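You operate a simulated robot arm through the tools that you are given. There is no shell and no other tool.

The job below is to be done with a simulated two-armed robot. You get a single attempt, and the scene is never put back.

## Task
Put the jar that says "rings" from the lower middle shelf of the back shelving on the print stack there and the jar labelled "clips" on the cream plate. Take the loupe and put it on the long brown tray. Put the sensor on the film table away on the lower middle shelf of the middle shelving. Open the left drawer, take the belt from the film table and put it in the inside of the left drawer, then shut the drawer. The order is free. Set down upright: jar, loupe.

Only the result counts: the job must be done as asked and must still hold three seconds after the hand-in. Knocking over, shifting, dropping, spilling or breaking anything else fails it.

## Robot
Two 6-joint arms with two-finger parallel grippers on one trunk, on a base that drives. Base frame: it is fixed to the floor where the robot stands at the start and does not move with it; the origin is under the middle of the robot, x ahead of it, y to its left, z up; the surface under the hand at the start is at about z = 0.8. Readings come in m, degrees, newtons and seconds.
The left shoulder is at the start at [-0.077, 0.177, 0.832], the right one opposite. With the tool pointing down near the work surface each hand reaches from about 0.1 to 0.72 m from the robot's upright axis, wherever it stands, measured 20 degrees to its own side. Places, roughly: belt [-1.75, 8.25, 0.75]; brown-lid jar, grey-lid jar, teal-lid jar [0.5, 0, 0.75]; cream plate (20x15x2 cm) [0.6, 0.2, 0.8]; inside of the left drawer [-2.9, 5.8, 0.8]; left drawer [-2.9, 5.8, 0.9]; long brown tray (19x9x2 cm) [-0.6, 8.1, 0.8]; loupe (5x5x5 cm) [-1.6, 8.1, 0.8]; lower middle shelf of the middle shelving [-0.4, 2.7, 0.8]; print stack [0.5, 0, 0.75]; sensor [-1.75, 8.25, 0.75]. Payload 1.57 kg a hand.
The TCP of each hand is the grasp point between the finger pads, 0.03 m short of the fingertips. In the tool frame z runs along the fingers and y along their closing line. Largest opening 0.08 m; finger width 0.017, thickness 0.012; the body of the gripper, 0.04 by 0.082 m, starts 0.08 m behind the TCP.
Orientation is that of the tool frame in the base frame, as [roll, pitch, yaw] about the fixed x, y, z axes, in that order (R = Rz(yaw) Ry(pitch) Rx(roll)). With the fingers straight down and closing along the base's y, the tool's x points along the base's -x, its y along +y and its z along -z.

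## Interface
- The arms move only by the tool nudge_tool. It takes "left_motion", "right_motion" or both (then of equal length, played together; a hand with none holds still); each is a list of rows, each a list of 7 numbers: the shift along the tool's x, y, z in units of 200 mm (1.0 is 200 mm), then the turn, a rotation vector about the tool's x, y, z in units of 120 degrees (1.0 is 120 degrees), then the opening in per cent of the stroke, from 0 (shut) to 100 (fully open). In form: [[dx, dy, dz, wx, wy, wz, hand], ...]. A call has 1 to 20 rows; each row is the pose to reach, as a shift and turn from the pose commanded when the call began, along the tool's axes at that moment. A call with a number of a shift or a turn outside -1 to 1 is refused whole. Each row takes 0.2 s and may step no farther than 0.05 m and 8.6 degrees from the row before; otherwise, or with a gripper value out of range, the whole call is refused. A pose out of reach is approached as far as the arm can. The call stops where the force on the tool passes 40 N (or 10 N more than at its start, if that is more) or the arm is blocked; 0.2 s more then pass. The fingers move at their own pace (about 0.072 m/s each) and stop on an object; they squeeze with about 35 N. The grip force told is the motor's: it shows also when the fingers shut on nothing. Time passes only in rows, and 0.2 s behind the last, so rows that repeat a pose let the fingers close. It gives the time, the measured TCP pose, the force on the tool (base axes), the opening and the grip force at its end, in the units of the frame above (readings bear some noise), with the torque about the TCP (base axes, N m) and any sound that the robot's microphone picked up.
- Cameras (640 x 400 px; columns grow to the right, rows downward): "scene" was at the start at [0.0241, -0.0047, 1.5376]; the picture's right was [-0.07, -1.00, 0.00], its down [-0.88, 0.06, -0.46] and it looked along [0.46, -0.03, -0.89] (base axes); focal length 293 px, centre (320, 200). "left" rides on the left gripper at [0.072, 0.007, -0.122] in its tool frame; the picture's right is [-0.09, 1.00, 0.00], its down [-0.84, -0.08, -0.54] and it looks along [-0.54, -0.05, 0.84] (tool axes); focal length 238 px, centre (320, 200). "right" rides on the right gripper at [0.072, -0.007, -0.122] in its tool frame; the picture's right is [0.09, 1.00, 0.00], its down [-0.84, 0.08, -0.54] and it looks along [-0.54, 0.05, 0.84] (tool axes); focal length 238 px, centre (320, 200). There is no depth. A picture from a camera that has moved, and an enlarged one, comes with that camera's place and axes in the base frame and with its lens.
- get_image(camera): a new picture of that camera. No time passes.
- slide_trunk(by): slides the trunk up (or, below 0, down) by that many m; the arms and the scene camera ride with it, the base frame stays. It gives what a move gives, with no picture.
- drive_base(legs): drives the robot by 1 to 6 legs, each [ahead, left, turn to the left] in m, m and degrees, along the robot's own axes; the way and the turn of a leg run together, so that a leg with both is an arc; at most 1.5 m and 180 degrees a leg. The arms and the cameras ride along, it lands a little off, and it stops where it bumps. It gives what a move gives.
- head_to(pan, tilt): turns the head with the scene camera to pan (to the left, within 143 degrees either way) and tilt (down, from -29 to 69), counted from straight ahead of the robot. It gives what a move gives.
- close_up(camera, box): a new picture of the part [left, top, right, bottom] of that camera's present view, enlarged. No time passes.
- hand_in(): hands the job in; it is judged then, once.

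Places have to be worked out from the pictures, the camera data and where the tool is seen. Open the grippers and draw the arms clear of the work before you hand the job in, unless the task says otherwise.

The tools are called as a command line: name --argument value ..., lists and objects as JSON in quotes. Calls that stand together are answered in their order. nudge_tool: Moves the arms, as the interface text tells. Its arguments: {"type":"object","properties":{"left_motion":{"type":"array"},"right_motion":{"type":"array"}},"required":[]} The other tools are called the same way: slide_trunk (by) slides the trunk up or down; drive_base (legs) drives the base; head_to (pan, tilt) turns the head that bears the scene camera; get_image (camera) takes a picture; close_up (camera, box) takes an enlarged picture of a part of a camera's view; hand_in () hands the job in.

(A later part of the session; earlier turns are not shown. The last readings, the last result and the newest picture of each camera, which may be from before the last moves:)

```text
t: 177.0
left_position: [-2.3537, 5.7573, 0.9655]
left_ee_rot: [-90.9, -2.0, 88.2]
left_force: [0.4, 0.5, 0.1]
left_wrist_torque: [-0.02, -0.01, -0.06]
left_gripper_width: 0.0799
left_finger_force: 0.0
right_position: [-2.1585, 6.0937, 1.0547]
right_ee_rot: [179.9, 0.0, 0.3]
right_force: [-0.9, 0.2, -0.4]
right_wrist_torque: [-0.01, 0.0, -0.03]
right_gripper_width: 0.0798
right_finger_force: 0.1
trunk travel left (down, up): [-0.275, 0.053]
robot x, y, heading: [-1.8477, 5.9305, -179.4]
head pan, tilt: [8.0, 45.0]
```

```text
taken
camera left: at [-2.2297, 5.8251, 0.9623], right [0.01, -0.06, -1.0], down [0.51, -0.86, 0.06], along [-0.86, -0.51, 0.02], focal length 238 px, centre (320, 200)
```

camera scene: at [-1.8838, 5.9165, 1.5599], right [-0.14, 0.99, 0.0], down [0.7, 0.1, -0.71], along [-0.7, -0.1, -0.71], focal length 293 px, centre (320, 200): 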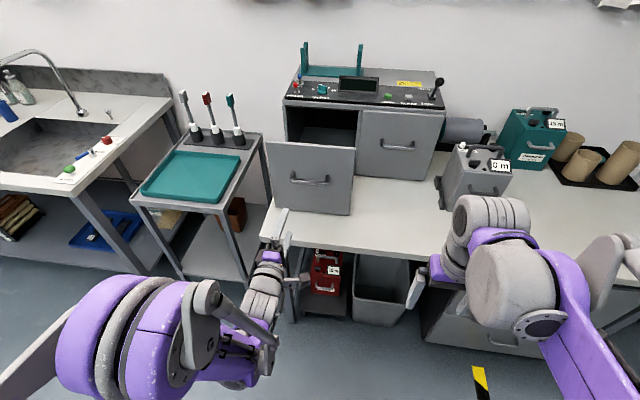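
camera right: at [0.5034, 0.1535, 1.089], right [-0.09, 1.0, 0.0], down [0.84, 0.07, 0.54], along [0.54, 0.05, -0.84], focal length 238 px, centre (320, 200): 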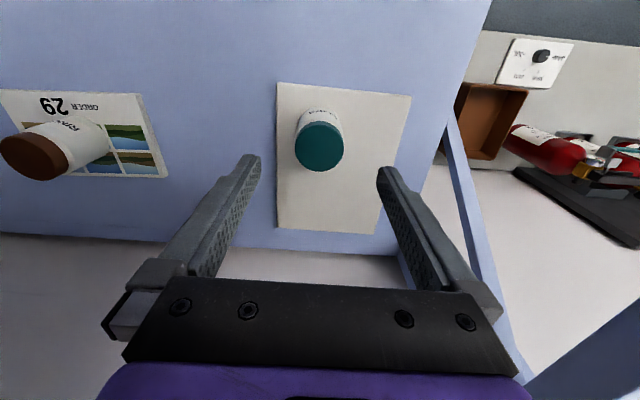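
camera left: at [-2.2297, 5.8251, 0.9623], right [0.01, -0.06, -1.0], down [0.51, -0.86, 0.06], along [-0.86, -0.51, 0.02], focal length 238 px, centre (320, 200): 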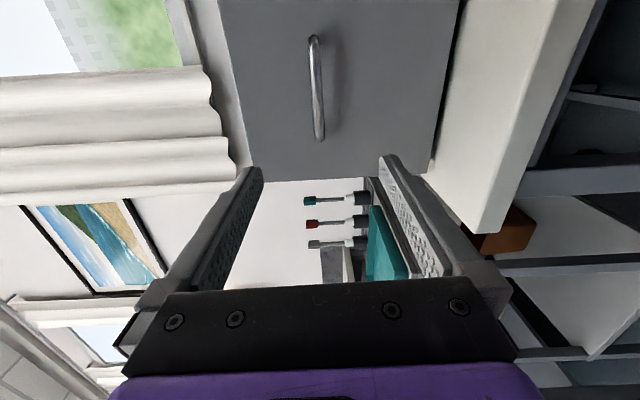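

The drawer stays open with its front at x≈-2.61. I'll turn the left gripper back to pointing down in the travel pose, reversing the earlier rotation.

nudge_tool --left_motion '[[0, -0.03, -0.065, -0.0385, 0.0385, 0.0385, 100], [0, -0.06, -0.13, -0.077, 0.077, 0.077, 100], [0, -0.09, -0.195, -0.1155, 0.1155, 0.1155, 100], [0, -0.12, -0.26, -0.154, 0.154, 0.154, 100], [0, -0.15, -0.325, -0.1925, 0.1925, 0.1925, 100], [0, -0.18, -0.39, -0.231, 0.231, 0.231, 100], [0, -0.21, -0.455, -0.2695, 0.2695, 0.2695, 100], [0, -0.24, -0.52, -0.308, 0.308, 0.308, 100], [0, -0.27, -0.585, -0.3465, 0.3465, 0.3465, 100], [0, -0.3, -0.65, -0.385, 0.385, 0.385, 100], [0, -0.33, -0.715, -0.4235, 0.4235, 0.4235, 100], [0, -0.36, -0.78, -0.462, 0.462, 0.462, 100], [0, -0.39, -0.845, -0.5, 0.5, 0.5, 100], [0, -0.42, -0.91, -0.5385, 0.5385, 0.5385, 100], [0, -0.44, -0.97, -0.577, 0.577, 0.577, 100], [0, -0.44, -0.97, -0.577, 0.577, 0.577, 100]]'

head_to --pan -60 --tilt 20

get_image --camera "scene"

```text
t: 180.4
left_position: [-2.1616, 5.747, 1.0529]
left_ee_rot: [-177.9, -0.9, -1.8]
left_force: [0.4, -0.1, 0.5]
left_wrist_torque: [-0.03, 0.0, -0.01]
left_gripper_width: 0.0805
left_finger_force: 0.0
left hand out of reach, approached as far as the arm can: row 1
right_position: [-2.1579, 6.0935, 1.0545]
right_ee_rot: [180.0, -0.1, 0.3]
right_force: [0.6, 0.3, 0.2]
right_wrist_torque: [0.0, 0.02, -0.03]
right_gripper_width: 0.0802
right_finger_force: 0.1
trunk travel left (down, up): [-0.275, 0.053]
robot x, y, heading: [-1.8443, 5.9297, -180.0]
head pan, tilt: [8.0, 45.0]
```

```text
t: 181.8
left_position: [-2.1619, 5.7485, 1.0541]
left_ee_rot: [-178.1, -0.8, -1.9]
left_force: [0.1, 0.0, 0.9]
left_wrist_torque: [0.0, 0.01, -0.02]
left_gripper_width: 0.0799
left_finger_force: 0.0
right_position: [-2.1567, 6.0935, 1.0537]
right_ee_rot: [180.0, -0.1, 0.3]
right_force: [0.8, 0.1, -1.3]
right_wrist_torque: [0.0, -0.04, 0.02]
right_gripper_width: 0.0801
right_finger_force: 0.0
trunk travel left (down, up): [-0.275, 0.053]
robot x, y, heading: [-1.8453, 5.9259, -179.9]
head pan, tilt: [-60.0, 20.0]
```

```text
taken
camera scene: at [-1.8506, 6.0086, 1.5984], right [0.86, 0.5, 0.0], down [0.17, -0.3, -0.94], along [-0.47, 0.81, -0.34], focal length 293 px, centre (320, 200)
```

scene: 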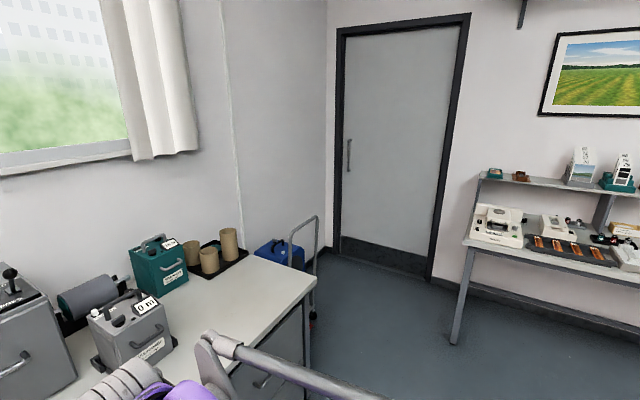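

Next is the film table. I'll turn to face it (heading 90°) and drive 1 m toward it.

drive_base --legs '[[-0.15, 0, 0], [0, 0, -90], [0.9, 0, 0]]'

head_to --pan 0 --tilt 30

get_image --camera "scene"

```text
t: 191.3
left_position: [-1.8567, 7.1337, 1.0542]
left_ee_rot: [-178.0, -0.8, -93.0]
left_force: [0.0, 0.4, -0.7]
left_wrist_torque: [0.02, 0.02, 0.0]
left_gripper_width: 0.0799
left_finger_force: 0.1
right_position: [-1.5114, 7.123, 1.0543]
right_ee_rot: [179.9, 0.0, -90.9]
right_force: [0.0, 0.0, 0.1]
right_wrist_torque: [0.03, 0.01, -0.03]
right_gripper_width: 0.08
right_finger_force: 0.0
trunk travel left (down, up): [-0.275, 0.053]
robot x, y, heading: [-1.683, 6.8167, 88.9]
head pan, tilt: [-60.0, 20.0]
```

```text
t: 192.6
left_position: [-1.8572, 7.1349, 1.053]
left_ee_rot: [-178.1, -0.8, -93.0]
left_force: [-0.3, 0.4, 0.1]
left_wrist_torque: [0.0, 0.0, -0.02]
left_gripper_width: 0.08
left_finger_force: 0.1
right_position: [-1.5116, 7.1234, 1.0539]
right_ee_rot: [179.9, 0.1, -90.8]
right_force: [-0.5, 0.0, -0.8]
right_wrist_torque: [0.01, 0.0, -0.01]
right_gripper_width: 0.0798
right_finger_force: 0.0
trunk travel left (down, up): [-0.275, 0.053]
robot x, y, heading: [-1.6849, 6.8152, 89.1]
head pan, tilt: [0.0, 30.0]
```

```text
taken
camera scene: at [-1.6813, 6.8646, 1.5824], right [1.0, -0.02, 0.0], down [-0.01, -0.5, -0.87], along [0.01, 0.87, -0.5], focal length 293 px, centre (320, 200)
```

scene: 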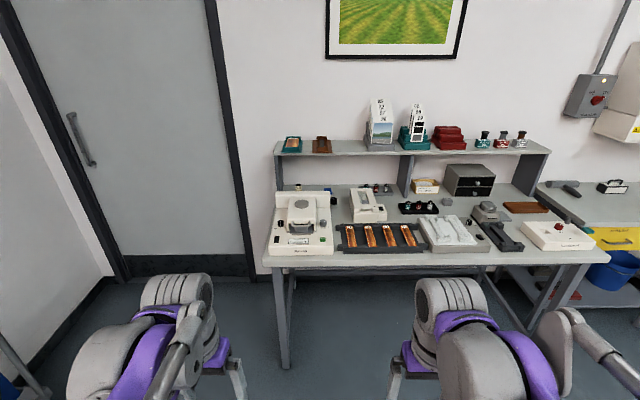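

close_up --camera "scene" --box '[260, 170, 440, 290]'

close_up --camera "scene" --box '[400, 140, 620, 280]'

```text
3.33 times, centred on (350, 230) of scene
camera zoom: at [-1.6813, 6.8646, 1.5824], right [1.0, -0.02, 0.0], down [-0.01, -0.5, -0.87], along [0.01, 0.87, -0.5], focal length 976 px, centre (220, 100)
```

zoom: 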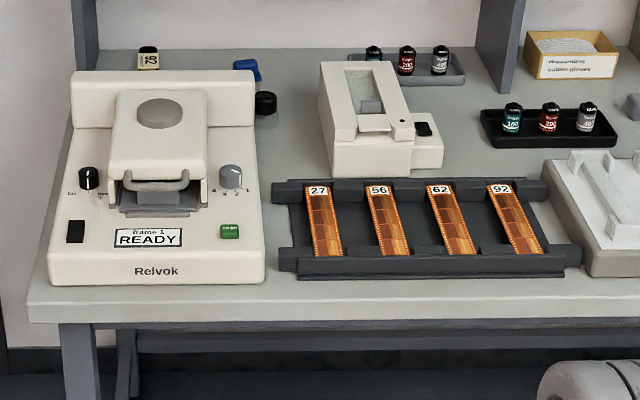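

```text
2.86 times, centred on (510, 210) of scene
camera zoom: at [-1.6813, 6.8646, 1.5824], right [1.0, -0.02, 0.0], down [-0.01, -0.5, -0.87], along [0.01, 0.87, -0.5], focal length 836 px, centre (-223, 171)
```

zoom: 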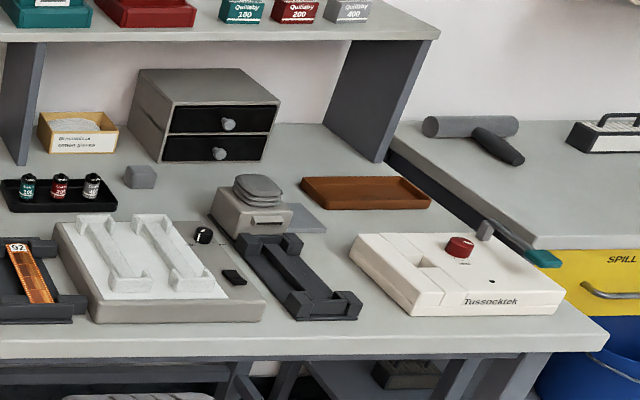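

The brown tray is at the right of the table, and a few small candidates need a closer look. I'll drive 0.45 m nearer and look down.

drive_base --legs '[[0, 0, 1.0], [0.45, 0, 0]]'

head_to --pan 0 --tilt 40

get_image --camera "scene"

close_up --camera "scene" --box '[220, 80, 420, 220]'

close_up --camera "scene" --box '[400, 80, 640, 240]'

```text
t: 195.6
left_position: [-1.862, 7.5722, 1.0536]
left_ee_rot: [-178.1, -0.8, -92.0]
left_force: [0.4, 1.2, 0.5]
left_wrist_torque: [-0.01, -0.01, -0.01]
left_gripper_width: 0.08
left_finger_force: 0.1
right_position: [-1.516, 7.5679, 1.0538]
right_ee_rot: [-180.0, 0.0, -90.1]
right_force: [-0.2, -0.2, -0.2]
right_wrist_torque: [0.0, 0.01, 0.03]
right_gripper_width: 0.0802
right_finger_force: 0.1
trunk travel left (down, up): [-0.275, 0.053]
robot x, y, heading: [-1.6836, 7.2578, 89.7]
head pan, tilt: [0.0, 30.0]
```

```text
t: 196.3
left_position: [-1.8626, 7.5738, 1.0532]
left_ee_rot: [-178.0, -0.9, -92.1]
left_force: [0.0, -0.2, 1.2]
left_wrist_torque: [-0.01, 0.02, 0.03]
left_gripper_width: 0.0801
left_finger_force: 0.0
right_position: [-1.5175, 7.5678, 1.0526]
right_ee_rot: [-180.0, 0.0, -90.0]
right_force: [-0.4, 0.0, 0.2]
right_wrist_torque: [0.03, -0.04, 0.01]
right_gripper_width: 0.0804
right_finger_force: 0.0
trunk travel left (down, up): [-0.275, 0.053]
robot x, y, heading: [-1.6821, 7.2576, 89.9]
head pan, tilt: [0.0, 40.0]
```

```text
taken
camera scene: at [-1.6824, 7.3008, 1.5671], right [1.0, 0.0, 0.0], down [0.0, -0.64, -0.77], along [0.0, 0.77, -0.64], focal length 293 px, centre (320, 200)
```

scene: 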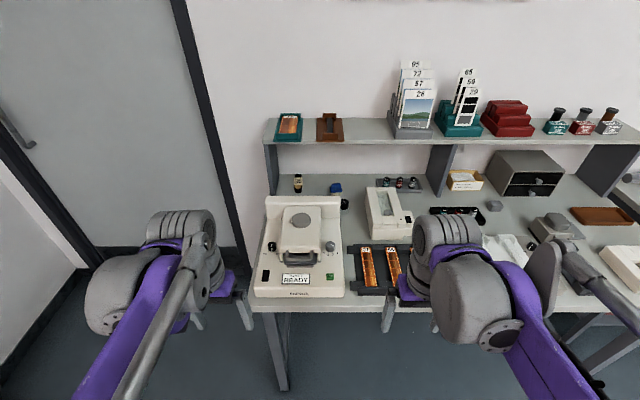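

```text
2.86 times, centred on (320, 150) of scene
camera zoom: at [-1.6824, 7.3008, 1.5671], right [1.0, 0.0, 0.0], down [0.0, -0.64, -0.77], along [0.0, 0.77, -0.64], focal length 836 px, centre (320, 343)
```

zoom: 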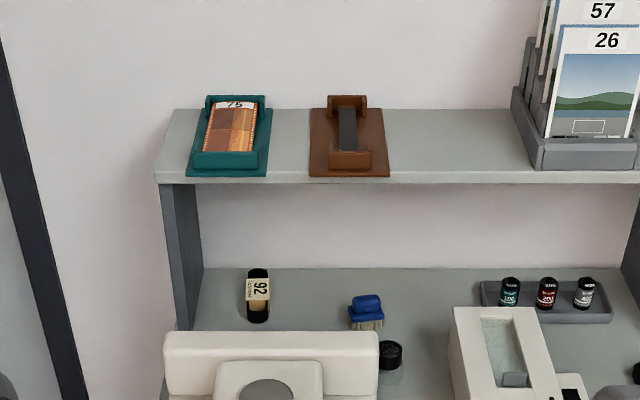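

```text
2.50 times, centred on (520, 160) of scene
camera zoom: at [-1.6824, 7.3008, 1.5671], right [1.0, 0.0, 0.0], down [0.0, -0.64, -0.77], along [0.0, 0.77, -0.64], focal length 732 px, centre (-180, 300)
```

zoom: 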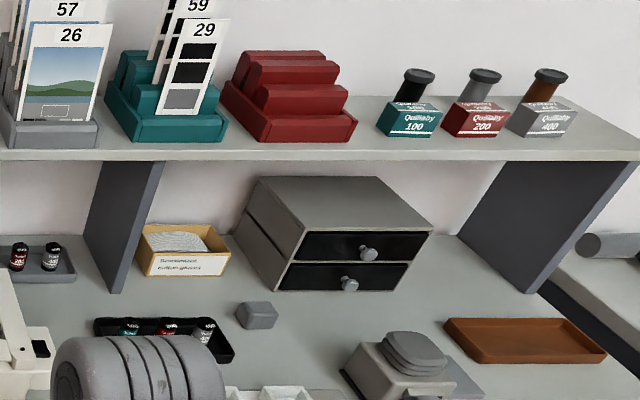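

The black ribbed cylinder behind the scanner at (-1.58, 8.20) looks like the loupe. To find the belt and sensor I'll look toward the right part of the table.

drive_base --legs '[[0, -0.5, 0]]'

get_image --camera "scene"

close_up --camera "scene" --box '[150, 130, 350, 290]'

close_up --camera "scene" --box '[330, 140, 530, 300]'

```text
t: 201.2
left_position: [-1.3569, 7.5731, 1.0532]
left_ee_rot: [-178.0, -0.9, -92.7]
left_force: [-0.5, -0.8, 0.1]
left_wrist_torque: [0.05, -0.01, -0.01]
left_gripper_width: 0.0799
left_finger_force: 0.0
right_position: [-1.0123, 7.5648, 1.0539]
right_ee_rot: [180.0, 0.0, -90.6]
right_force: [-1.0, 1.2, -0.2]
right_wrist_torque: [0.0, -0.04, 0.04]
right_gripper_width: 0.0799
right_finger_force: 0.0
trunk travel left (down, up): [-0.275, 0.053]
robot x, y, heading: [-1.1826, 7.2523, 89.6]
head pan, tilt: [0.0, 40.0]
```

```text
taken
camera scene: at [-1.1806, 7.2982, 1.5671], right [1.0, -0.01, 0.0], down [-0.01, -0.64, -0.77], along [0.01, 0.77, -0.64], focal length 293 px, centre (320, 200)
```

scene: 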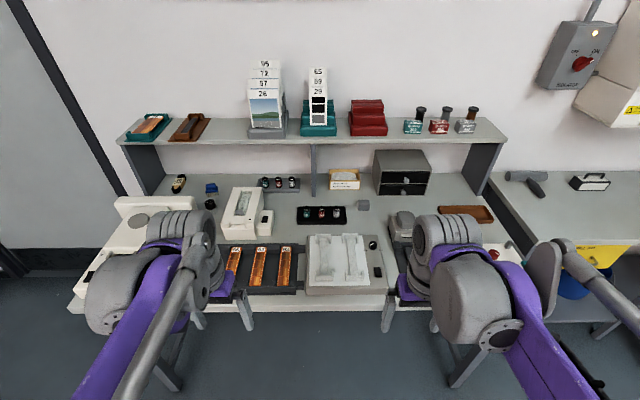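

```text
2.50 times, centred on (250, 210) of scene
camera zoom: at [-1.1806, 7.2982, 1.5671], right [1.0, -0.01, 0.0], down [-0.01, -0.64, -0.77], along [0.01, 0.77, -0.64], focal length 732 px, centre (495, 175)
```

zoom: 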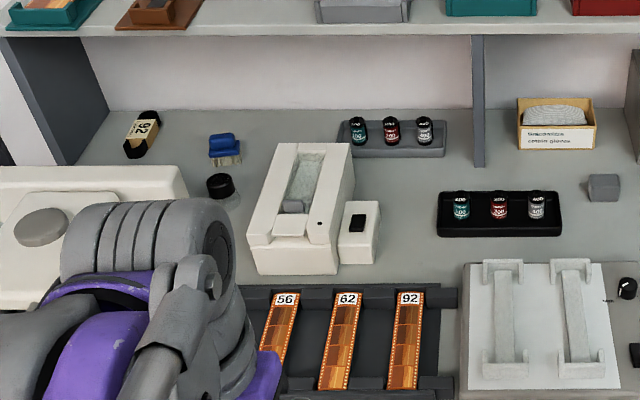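

```text
2.50 times, centred on (430, 220) of scene
camera zoom: at [-1.1806, 7.2982, 1.5671], right [1.0, -0.01, 0.0], down [-0.01, -0.64, -0.77], along [0.01, 0.77, -0.64], focal length 732 px, centre (45, 150)
```

zoom: 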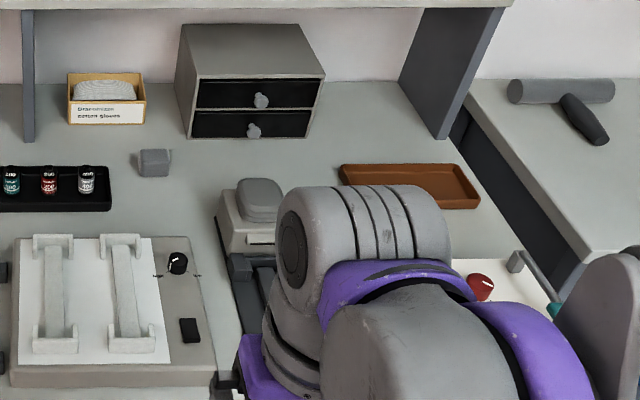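

No obvious belt or sensor here, and the given place suggests the left end near (-1.75, 8.25). I'll move back left and closer and inspect that end with the hand cameras.

drive_base --legs '[[0, 0.42, 0.4], [0.18, 0, 0]]'

get_image --camera "left"

get_image --camera "right"

get_image --camera "scene"

```text
t: 206.6
left_position: [-1.7808, 7.753, 1.0525]
left_ee_rot: [-178.0, -0.9, -92.9]
left_force: [0.7, 0.5, 0.0]
left_wrist_torque: [-0.01, 0.0, 0.01]
left_gripper_width: 0.0803
left_finger_force: 0.1
right_position: [-1.4354, 7.7436, 1.0541]
right_ee_rot: [-180.0, 0.0, -90.8]
right_force: [0.4, 0.0, -0.7]
right_wrist_torque: [-0.04, -0.02, -0.02]
right_gripper_width: 0.0801
right_finger_force: 0.1
trunk travel left (down, up): [-0.275, 0.053]
robot x, y, heading: [-1.6086, 7.4348, 89.0]
head pan, tilt: [0.0, 40.0]
```

```text
taken
camera left: at [-1.7959, 7.6848, 1.1762], right [-0.99, 0.14, -0.04], down [0.1, 0.84, 0.53], along [0.11, 0.52, -0.85], focal length 238 px, centre (320, 200)
```

left: 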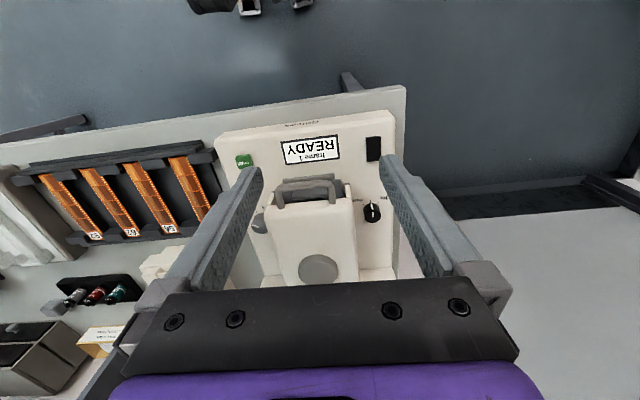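

```text
taken
camera right: at [-1.4298, 7.6723, 1.1746], right [-1.0, -0.08, 0.0], down [-0.07, 0.84, 0.54], along [-0.04, 0.54, -0.84], focal length 238 px, centre (320, 200)
```

right: 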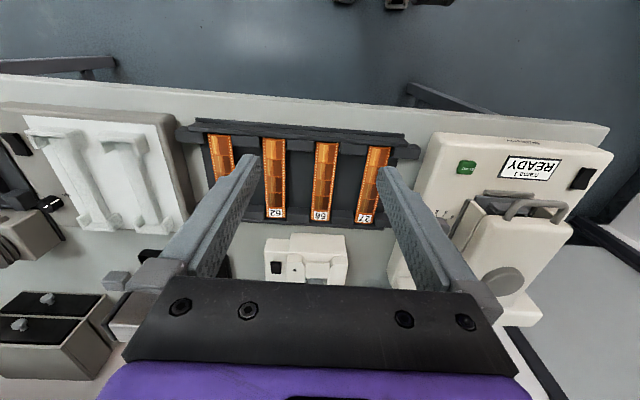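

```text
taken
camera scene: at [-1.605, 7.4798, 1.567], right [1.0, -0.01, 0.0], down [-0.01, -0.64, -0.77], along [0.01, 0.77, -0.64], focal length 293 px, centre (320, 200)
```

scene: 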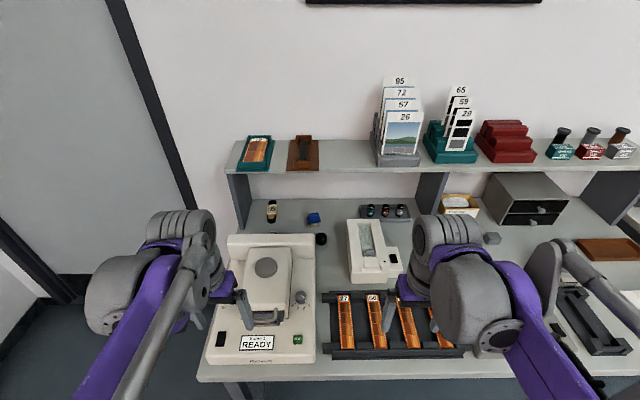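

I'll zoom into the back-left of the table and its middle from this nearer view.

close_up --camera "scene" --box '[230, 180, 350, 260]'

close_up --camera "scene" --box '[340, 180, 520, 300]'

close_up --camera "scene" --box '[230, 120, 340, 180]'

close_up --camera "scene" --box '[460, 180, 640, 300]'

```text
5.00 times, centred on (290, 220) of scene
camera zoom: at [-1.605, 7.4798, 1.567], right [1.0, -0.01, 0.0], down [-0.01, -0.64, -0.77], along [0.01, 0.77, -0.64], focal length 1464 px, centre (470, 100)
```

zoom: 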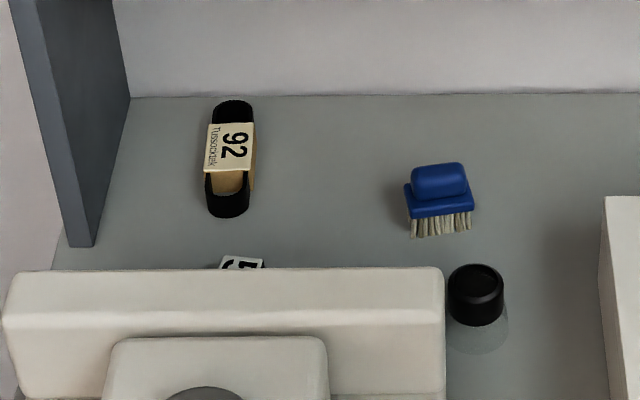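

```text
3.33 times, centred on (430, 240) of scene
camera zoom: at [-1.605, 7.4798, 1.567], right [1.0, -0.01, 0.0], down [-0.01, -0.64, -0.77], along [0.01, 0.77, -0.64], focal length 976 px, centre (-47, 67)
```

zoom: 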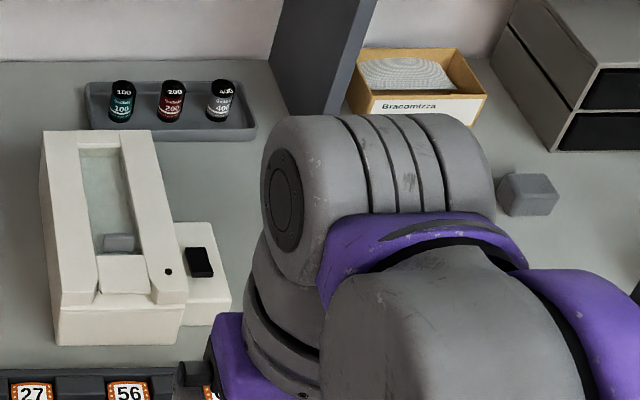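

```text
5.82 times, centred on (285, 150) of scene
camera zoom: at [-1.605, 7.4798, 1.567], right [1.0, -0.01, 0.0], down [-0.01, -0.64, -0.77], along [0.01, 0.77, -0.64], focal length 1703 px, centre (524, 491)
```

zoom: 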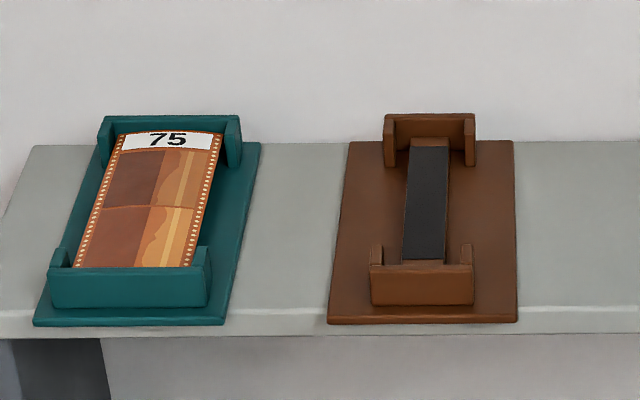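

```text
3.33 times, centred on (550, 240) of scene
camera zoom: at [-1.605, 7.4798, 1.567], right [1.0, -0.01, 0.0], down [-0.01, -0.64, -0.77], along [0.01, 0.77, -0.64], focal length 976 px, centre (-447, 67)
```

zoom: 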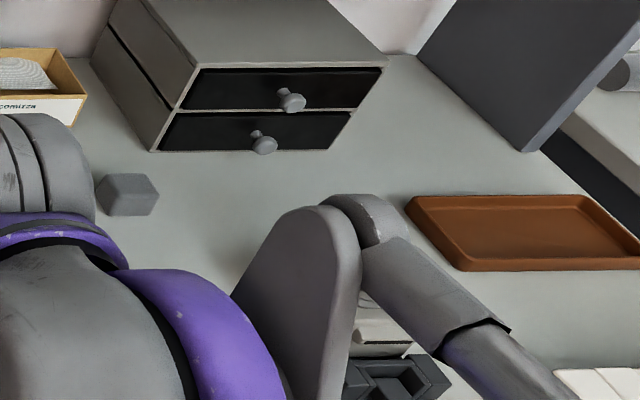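

Behind the scanner I see a black loop with a paper sleeve "92" at (-1.78, 8.33), which is probably the belt, and part of another item showing a "5". I'll move the left hand forward over the scanner to look behind it with its camera.

nudge_tool --left_motion '[[-0.15, 0, -0.05, 0, 0, 0, 100], [-0.35, 0, -0.1, 0, 0, 0, 100], [-0.55, 0, -0.1, 0, 0, 0, 100], [-0.75, 0, -0.1, 0, 0, 0, 100], [-0.9, 0, -0.1, 0, 0, 0, 100], [-0.95, 0, -0.1, 0, 0, 0, 100]]'

get_image --camera "left"

get_image --camera "scene"

```text
t: 208.0
left_position: [-1.7715, 7.9439, 1.0697]
left_ee_rot: [-178.0, -0.9, -92.8]
left_force: [-0.8, -0.3, 0.6]
left_wrist_torque: [0.02, -0.01, 0.03]
left_gripper_width: 0.0801
left_finger_force: 0.0
right_position: [-1.4356, 7.7438, 1.0536]
right_ee_rot: [180.0, 0.0, -90.9]
right_force: [-1.4, 0.9, -0.3]
right_wrist_torque: [-0.01, -0.03, -0.03]
right_gripper_width: 0.0799
right_finger_force: 0.1
trunk travel left (down, up): [-0.275, 0.053]
robot x, y, heading: [-1.607, 7.4352, 89.5]
head pan, tilt: [0.0, 40.0]
```

```text
taken
camera left: at [-1.7869, 7.8747, 1.193], right [-0.99, 0.14, -0.04], down [0.1, 0.84, 0.53], along [0.11, 0.52, -0.85], focal length 238 px, centre (320, 200)
```

left: 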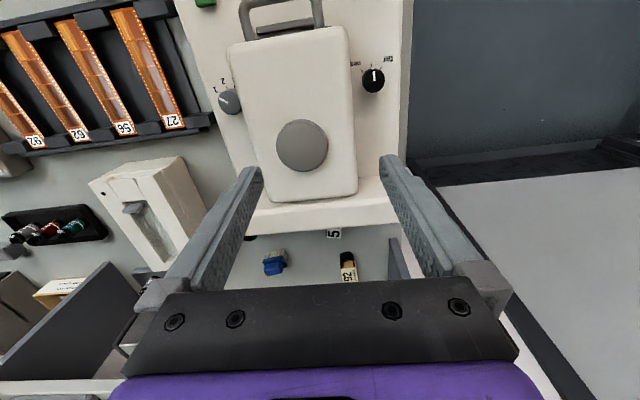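

```text
taken
camera scene: at [-1.6049, 7.4795, 1.567], right [1.0, -0.01, 0.0], down [-0.01, -0.64, -0.77], along [0.01, 0.77, -0.64], focal length 293 px, centre (320, 200)
```

scene: 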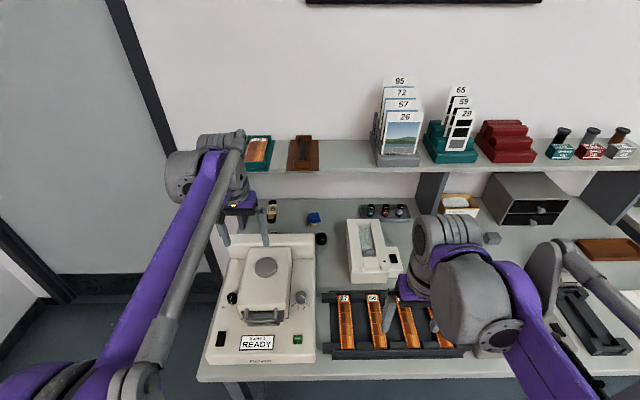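

close_up --camera "left" --box '[220, 180, 420, 300]'

```text
3.20 times, centred on (320, 240) of left
camera zoom: at [-1.7869, 7.8747, 1.193], right [-0.99, 0.14, -0.04], down [0.1, 0.84, 0.53], along [0.11, 0.52, -0.85], focal length 763 px, centre (320, 72)
```

zoom: 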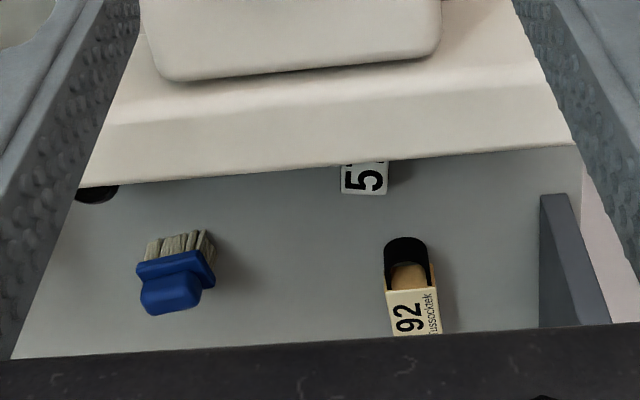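

A white item labelled "5…" is tucked right behind the scanner. I'll move the hand 9 cm further forward for a steeper view.

nudge_tool --left_motion '[[-0.1, 0, -0.1, 0, 0, 0, 100], [-0.25, 0, -0.15, 0, 0, 0, 100], [-0.4, 0, -0.15, 0, 0, 0, 100], [-0.48, 0, -0.15, 0, 0, 0, 100], [-0.48, 0, -0.15, 0, 0, 0, 100]]'

get_image --camera "left"

close_up --camera "left" --box '[220, 120, 420, 280]'

```text
t: 209.2
left_position: [-1.7686, 8.04, 1.0991]
left_ee_rot: [-178.0, -0.8, -92.8]
left_force: [0.3, 0.8, -0.1]
left_wrist_torque: [0.03, 0.0, 0.01]
left_gripper_width: 0.0799
left_finger_force: 0.0
right_position: [-1.4347, 7.7439, 1.0546]
right_ee_rot: [-180.0, 0.0, -90.9]
right_force: [-0.4, 0.1, 0.4]
right_wrist_torque: [-0.03, -0.01, 0.0]
right_gripper_width: 0.0799
right_finger_force: 0.1
trunk travel left (down, up): [-0.275, 0.053]
robot x, y, heading: [-1.6022, 7.4359, 89.1]
head pan, tilt: [0.0, 40.0]
```

```text
taken
camera left: at [-1.784, 7.9706, 1.2218], right [-0.99, 0.14, -0.04], down [0.1, 0.84, 0.53], along [0.11, 0.52, -0.85], focal length 238 px, centre (320, 200)
```

left: 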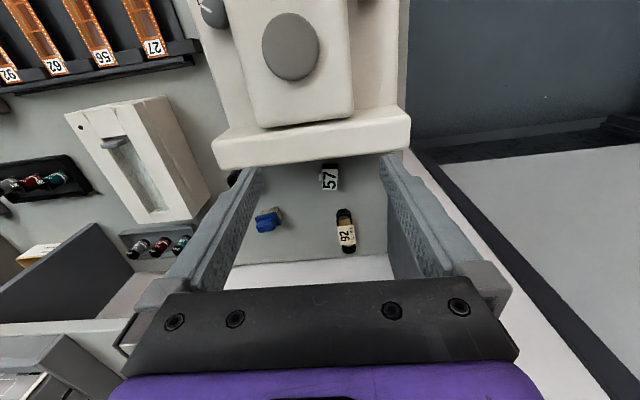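

```text
2.50 times, centred on (320, 200) of left
camera zoom: at [-1.784, 7.9706, 1.2218], right [-0.99, 0.14, -0.04], down [0.1, 0.84, 0.53], along [0.11, 0.52, -0.85], focal length 596 px, centre (320, 200)
```

zoom: 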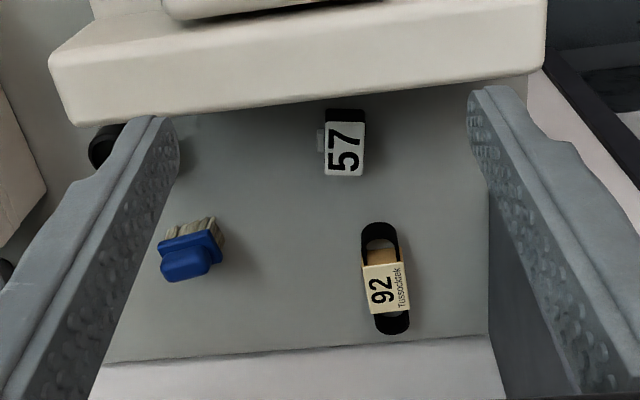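

Now it's clear: "92" is the belt (black loop with paper sleeve) at about (-1.776, 8.30), and "57" is a small block, the sensor, at about (-1.757, 8.17). The black cylinder is the loupe at about (-1.593, 8.133). I'll retract the left hand first.

nudge_tool --left_motion '[[0.1, 0, 0, 0, 0, 0, 100], [0.3, 0, 0, 0, 0, 0, 100], [0.5, 0, 0, 0, 0, 0, 100], [0.7, 0, 0, 0, 0, 0, 100], [0.9, 0, 0, 0, 0, 0, 100], [1.0, 0, 0, 0, 0, 0, 100]]'

nudge_tool --left_motion '[[0.1, 0, 0, 0, 0, 0, 100], [0.3, 0, 0, 0, 0, 0, 100], [0.45, 0, 0, 0, 0, 0, 100], [0.55, 0, 0, 0, 0, 0, 100]]'

drive_base --legs '[[0.08, 0.13, 0.8]]'

get_image --camera "scene"

get_image --camera "right"

```text
t: 210.6
left_position: [-1.776, 7.8397, 1.104]
left_ee_rot: [-178.0, -0.9, -92.9]
left_force: [0.1, 0.9, 0.3]
left_wrist_torque: [0.03, 0.03, 0.0]
left_gripper_width: 0.0803
left_finger_force: 0.1
right_position: [-1.4344, 7.7441, 1.0547]
right_ee_rot: [-180.0, 0.0, -90.8]
right_force: [-0.1, 0.0, -0.3]
right_wrist_torque: [0.0, 0.0, -0.02]
right_gripper_width: 0.08
right_finger_force: 0.0
trunk travel left (down, up): [-0.275, 0.053]
robot x, y, heading: [-1.6078, 7.4345, 89.1]
head pan, tilt: [0.0, 40.0]
```

```text
t: 211.6
left_position: [-1.7844, 7.7325, 1.1033]
left_ee_rot: [-178.0, -1.0, -92.9]
left_force: [-0.1, 0.0, -0.9]
left_wrist_torque: [-0.01, 0.03, -0.02]
left_gripper_width: 0.0799
left_finger_force: 0.1
right_position: [-1.4357, 7.7437, 1.0545]
right_ee_rot: [-179.9, 0.0, -90.9]
right_force: [-0.2, -0.3, -0.1]
right_wrist_torque: [0.01, 0.0, 0.0]
right_gripper_width: 0.0801
right_finger_force: 0.1
trunk travel left (down, up): [-0.275, 0.053]
robot x, y, heading: [-1.6065, 7.4371, 88.9]
head pan, tilt: [0.0, 40.0]
```

```text
t: 213.4
left_position: [-1.9166, 7.8088, 1.1042]
left_ee_rot: [-178.0, -1.0, -92.0]
left_force: [-0.2, -0.2, 0.2]
left_wrist_torque: [0.0, 0.02, -0.01]
left_gripper_width: 0.0799
left_finger_force: 0.0
right_position: [-1.5682, 7.8239, 1.0552]
right_ee_rot: [179.9, 0.1, -89.9]
right_force: [1.1, 0.7, 0.1]
right_wrist_torque: [-0.01, -0.01, -0.01]
right_gripper_width: 0.08
right_finger_force: 0.0
trunk travel left (down, up): [-0.275, 0.053]
robot x, y, heading: [-1.7368, 7.5167, 90.1]
head pan, tilt: [0.0, 40.0]
```

```text
taken
camera scene: at [-1.7341, 7.5578, 1.567], right [1.0, 0.0, 0.0], down [0.0, -0.64, -0.77], along [0.0, 0.77, -0.64], focal length 293 px, centre (320, 200)
```

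scene: 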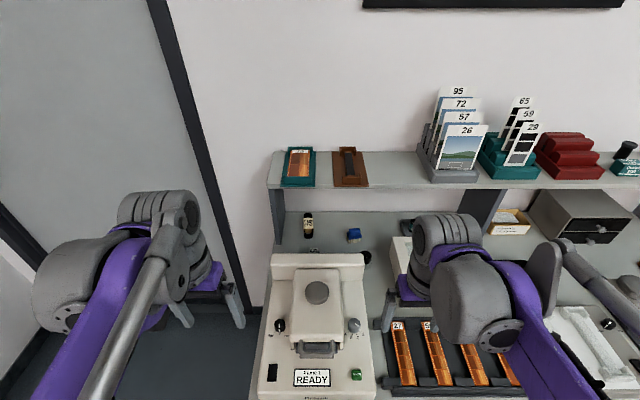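

```text
taken
camera right: at [-1.5617, 7.7529, 1.1747], right [-1.0, -0.09, 0.0], down [-0.08, 0.84, 0.54], along [-0.05, 0.54, -0.84], focal length 238 px, centre (320, 200)
```

right: 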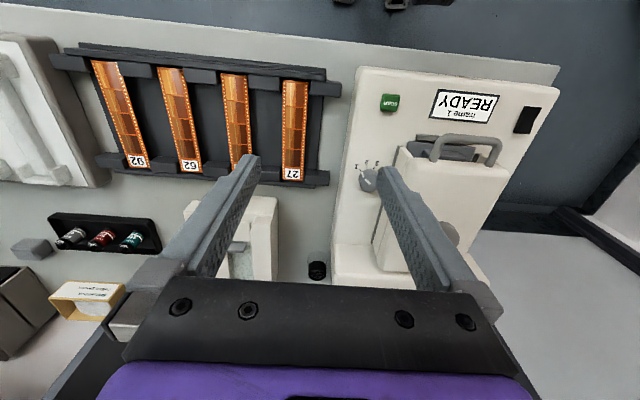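

The loupe's top is seen at about (-1.590, 8.123). I'll bring the right hand forward above it at z≈1.03, clear of the scanner.

nudge_tool --right_motion '[[-0.1, 0.02, 0.02, 0, 0, 0, 100], [-0.3, 0.05, 0.06, 0, 0, 0, 100], [-0.5, 0.08, 0.1, 0, 0, 0, 100], [-0.7, 0.11, 0.12, 0, 0, 0, 100], [-0.9, 0.11, 0.12, 0, 0, 0, 100], [-0.98, 0.11, 0.12, 0, 0, 0, 100]]'

get_image --camera "right"

get_image --camera "scene"

```text
t: 214.8
left_position: [-1.9173, 7.8084, 1.1042]
left_ee_rot: [-178.1, -0.9, -92.1]
left_force: [0.4, -0.4, 0.5]
left_wrist_torque: [0.02, 0.01, -0.02]
left_gripper_width: 0.0801
left_finger_force: 0.0
right_position: [-1.5889, 8.0205, 1.0308]
right_ee_rot: [-180.0, 0.0, -90.0]
right_force: [0.0, -0.8, 0.1]
right_wrist_torque: [-0.01, 0.03, -0.02]
right_gripper_width: 0.0801
right_finger_force: 0.0
trunk travel left (down, up): [-0.275, 0.053]
robot x, y, heading: [-1.7394, 7.5144, 89.8]
head pan, tilt: [0.0, 40.0]
```

```text
taken
camera right: at [-1.5834, 7.9483, 1.1518], right [-1.0, -0.09, 0.0], down [-0.08, 0.84, 0.54], along [-0.05, 0.54, -0.84], focal length 238 px, centre (320, 200)
```

right: 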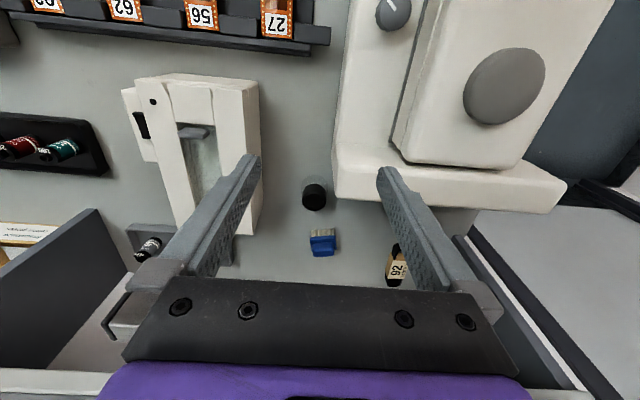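

```text
taken
camera scene: at [-1.734, 7.5577, 1.567], right [1.0, 0.0, 0.0], down [0.0, -0.64, -0.77], along [0.0, 0.77, -0.64], focal length 293 px, centre (320, 200)
```

scene: 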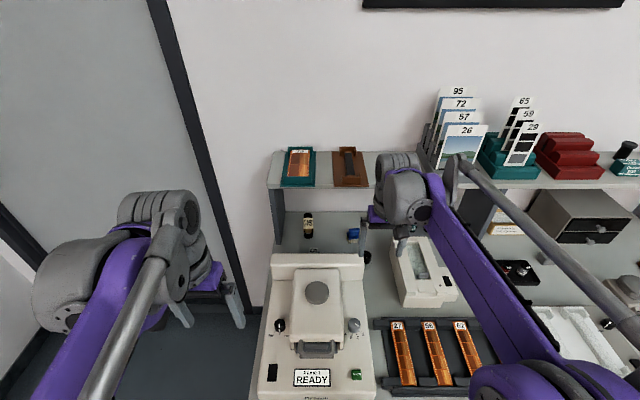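

The loupe is at about (-1.592, 8.137) with its top near z≈0.85. I'll move forward over it at this height and check the centring.

nudge_tool --right_motion '[[-0.1, 0.005, 0, 0, 0, 0, 100], [-0.25, 0.01, 0, 0, 0, 0, 100], [-0.4, 0.015, 0, 0, 0, 0, 100], [-0.53, 0.015, 0, 0, 0, 0, 100], [-0.58, 0.015, 0, 0, 0, 0, 100], [-0.58, 0.015, 0, 0, 0, 0, 100]]'

get_image --camera "right"

get_image --camera "scene"

```text
t: 216.2
left_position: [-1.9176, 7.8081, 1.1037]
left_ee_rot: [-178.1, -0.9, -92.1]
left_force: [0.4, 0.6, 1.2]
left_wrist_torque: [-0.01, -0.01, 0.02]
left_gripper_width: 0.0799
left_finger_force: 0.1
right_position: [-1.5931, 8.1368, 1.031]
right_ee_rot: [-180.0, -0.1, -89.8]
right_force: [0.2, -0.2, 0.1]
right_wrist_torque: [-0.03, 0.01, 0.01]
right_gripper_width: 0.0799
right_finger_force: 0.1
trunk travel left (down, up): [-0.275, 0.053]
robot x, y, heading: [-1.7325, 7.5143, 90.1]
head pan, tilt: [0.0, 40.0]
```

```text
taken
camera right: at [-1.5868, 8.0652, 1.1503], right [-1.0, -0.09, 0.0], down [-0.08, 0.84, 0.54], along [-0.05, 0.54, -0.84], focal length 238 px, centre (320, 200)
```

right: 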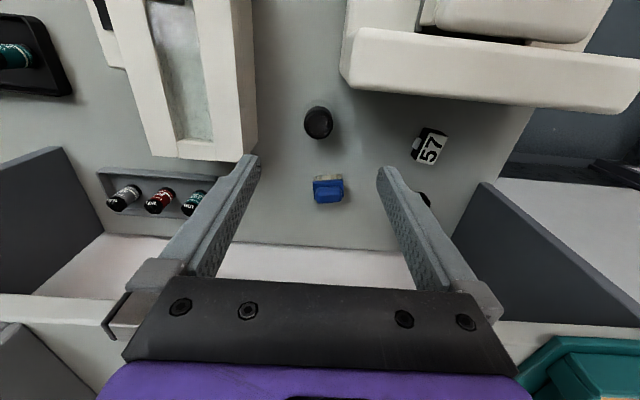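

```text
taken
camera scene: at [-1.734, 7.5577, 1.5671], right [1.0, 0.0, 0.0], down [0.0, -0.64, -0.77], along [0.0, 0.77, -0.64], focal length 293 px, centre (320, 200)
```

scene: 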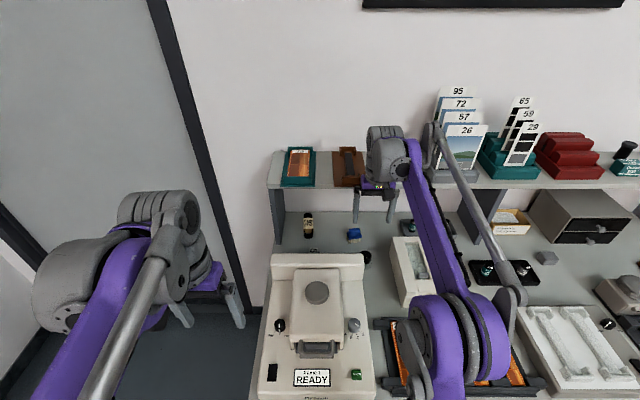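

The loupe's centre refines to about (-1.591, 8.145). I'll shift 9 mm forward and descend to TCP z≈0.865, then check again.

nudge_tool --right_motion '[[-0.03, -0.008, 0.05, 0, 0, 0, 100], [-0.045, -0.008, 0.2, 0, 0, 0, 100], [-0.045, -0.008, 0.35, 0, 0, 0, 100], [-0.045, -0.008, 0.5, 0, 0, 0, 100], [-0.045, -0.008, 0.65, 0, 0, 0, 100], [-0.045, -0.008, 0.78, 0, 0, 0, 100], [-0.045, -0.008, 0.83, 0, 0, 0, 100], [-0.045, -0.008, 0.83, 0, 0, 0, 100]]'

get_image --camera "right"

get_image --camera "scene"

```text
t: 218.0
left_position: [-1.9169, 7.8093, 1.104]
left_ee_rot: [-178.0, -0.9, -92.1]
left_force: [0.3, -0.5, 0.7]
left_wrist_torque: [0.0, 0.0, -0.01]
left_gripper_width: 0.0797
left_finger_force: 0.0
right_position: [-1.5919, 8.1435, 0.8635]
right_ee_rot: [-180.0, 0.0, -90.0]
right_force: [0.6, -0.5, 0.3]
right_wrist_torque: [-0.02, -0.01, -0.02]
right_gripper_width: 0.08
right_finger_force: 0.1
trunk travel left (down, up): [-0.275, 0.053]
robot x, y, heading: [-1.7383, 7.5155, 90.1]
head pan, tilt: [0.0, 40.0]
```

```text
taken
camera right: at [-1.5854, 8.0725, 0.9839], right [-1.0, -0.09, 0.0], down [-0.08, 0.84, 0.54], along [-0.05, 0.54, -0.84], focal length 238 px, centre (320, 200)
```

right: 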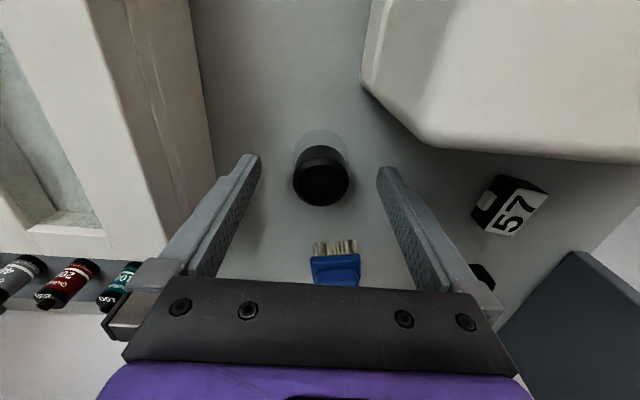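

```text
taken
camera scene: at [-1.734, 7.5577, 1.5671], right [1.0, 0.0, 0.0], down [0.0, -0.64, -0.77], along [0.0, 0.77, -0.64], focal length 293 px, centre (320, 200)
```

scene: 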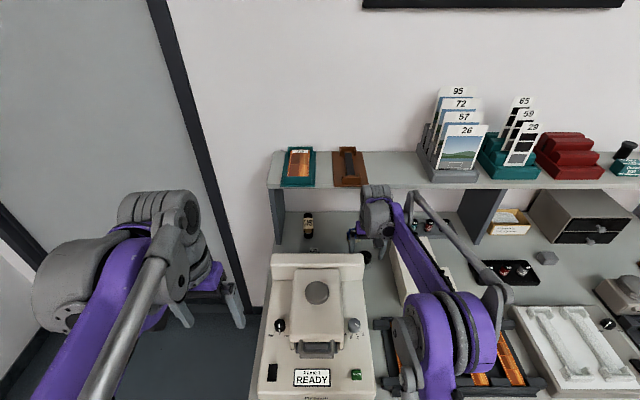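

Two views put the loupe's top at (-1.593, 8.142, 0.857), centred between the fingers. I'll lower to TCP z≈0.849 and close gently.

nudge_tool --right_motion '[[0.005, 0.003, 0.02, 0, 0, 0, 100], [0.008, 0.005, 0.05, 0, 0, 0, 100], [0.008, 0.005, 0.072, 0, 0, 0, 100], [0.008, 0.005, 0.072, 0, 0, 0, 100]]'

nudge_tool --right_motion '[[0, 0, 0, 0, 0, 0, 70], [0, 0, 0, 0, 0, 0, 55], [0, 0, 0, 0, 0, 0, 45], [0, 0, 0, 0, 0, 0, 30], [0, 0, 0, 0, 0, 0, 0], [0, 0, 0, 0, 0, 0, 0], [0, 0, 0, 0, 0, 0, 0]]'

get_image --camera "right"

```text
t: 219.0
left_position: [-1.9158, 7.8082, 1.1039]
left_ee_rot: [-178.0, -0.9, -92.1]
left_force: [-0.1, 0.1, -0.2]
left_wrist_torque: [0.01, 0.02, -0.04]
left_gripper_width: 0.0799
left_finger_force: 0.0
right_position: [-1.5933, 8.1437, 0.8503]
right_ee_rot: [179.9, 0.1, -90.1]
right_force: [-0.9, 0.0, -1.1]
right_wrist_torque: [0.02, 0.02, 0.02]
right_gripper_width: 0.0803
right_finger_force: 0.0
trunk travel left (down, up): [-0.275, 0.053]
robot x, y, heading: [-1.7364, 7.5154, 90.2]
head pan, tilt: [0.0, 40.0]
```

```text
t: 220.6
left_position: [-1.9155, 7.8083, 1.1039]
left_ee_rot: [-178.0, -0.9, -92.1]
left_force: [0.0, 0.0, -0.7]
left_wrist_torque: [0.01, -0.05, 0.0]
left_gripper_width: 0.0802
left_finger_force: 0.0
right_position: [-1.5925, 8.1442, 0.8509]
right_ee_rot: [180.0, 0.0, -90.0]
right_force: [0.0, -0.1, 0.8]
right_wrist_torque: [-0.05, -0.01, 0.0]
right_gripper_width: 0.0405
right_finger_force: 35.1
trunk travel left (down, up): [-0.275, 0.053]
robot x, y, heading: [-1.7354, 7.5139, 90.0]
head pan, tilt: [0.0, 40.0]
```

```text
taken
camera right: at [-1.5864, 8.0717, 0.9705], right [-1.0, -0.09, 0.0], down [-0.08, 0.84, 0.54], along [-0.05, 0.54, -0.84], focal length 238 px, centre (320, 200)
```

right: 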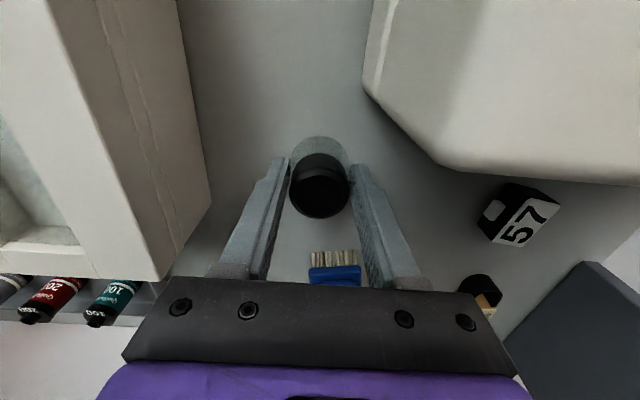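

The loupe is gripped at 0.0405 m. I'll lift it slowly straight up.

nudge_tool --right_motion '[[0, 0, -0.005, 0, 0, 0, 0], [0, 0, -0.015, 0, 0, 0, 0], [0, 0, -0.03, 0, 0, 0, 0], [0, 0, -0.05, 0, 0, 0, 0], [0, 0, -0.075, 0, 0, 0, 0], [0, 0, -0.1, 0, 0, 0, 0], [0, 0, -0.13, 0, 0, 0, 0], [0, 0, -0.17, 0, 0, 0, 0], [0, 0, -0.21, 0, 0, 0, 0], [0, 0, -0.25, 0, 0, 0, 0], [0, 0, -0.3, 0, 0, 0, 0], [0, 0, -0.35, 0, 0, 0, 0], [0, 0, -0.4, 0, 0, 0, 0], [0, 0, -0.45, 0, 0, 0, 0], [0, 0, -0.5, 0, 0, 0, 0], [0, 0, -0.55, 0, 0, 0, 0], [0, 0, -0.6, 0, 0, 0, 0], [0, 0, -0.65, 0, 0, 0, 0], [0, 0, -0.69, 0, 0, 0, 0], [0, 0, -0.7, 0, 0, 0, 0]]'

get_image --camera "right"

```text
t: 224.8
left_position: [-1.9161, 7.808, 1.1051]
left_ee_rot: [-178.0, -0.9, -92.2]
left_force: [-0.2, 0.8, 0.2]
left_wrist_torque: [0.02, 0.0, 0.0]
left_gripper_width: 0.0799
left_finger_force: 0.0
right_position: [-1.5914, 8.1439, 0.9897]
right_ee_rot: [180.0, 0.0, -89.9]
right_force: [-0.1, 0.2, -0.8]
right_wrist_torque: [0.02, 0.0, 0.0]
right_gripper_width: 0.04
right_finger_force: 35.1
trunk travel left (down, up): [-0.275, 0.053]
robot x, y, heading: [-1.7348, 7.515, 90.1]
head pan, tilt: [0.0, 40.0]
```

```text
taken
camera right: at [-1.585, 8.0724, 1.1102], right [-1.0, -0.09, 0.0], down [-0.08, 0.84, 0.54], along [-0.05, 0.54, -0.84], focal length 238 px, centre (320, 200)
```

right: 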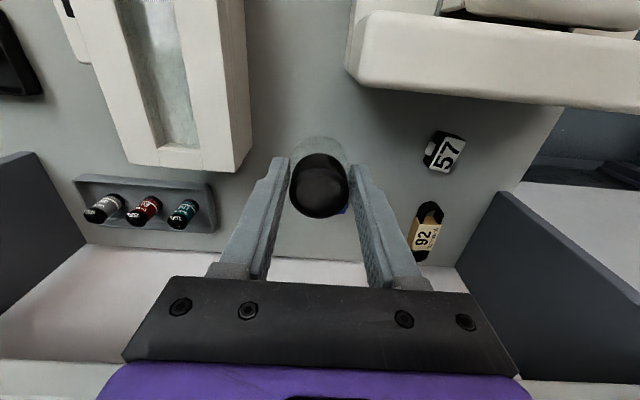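

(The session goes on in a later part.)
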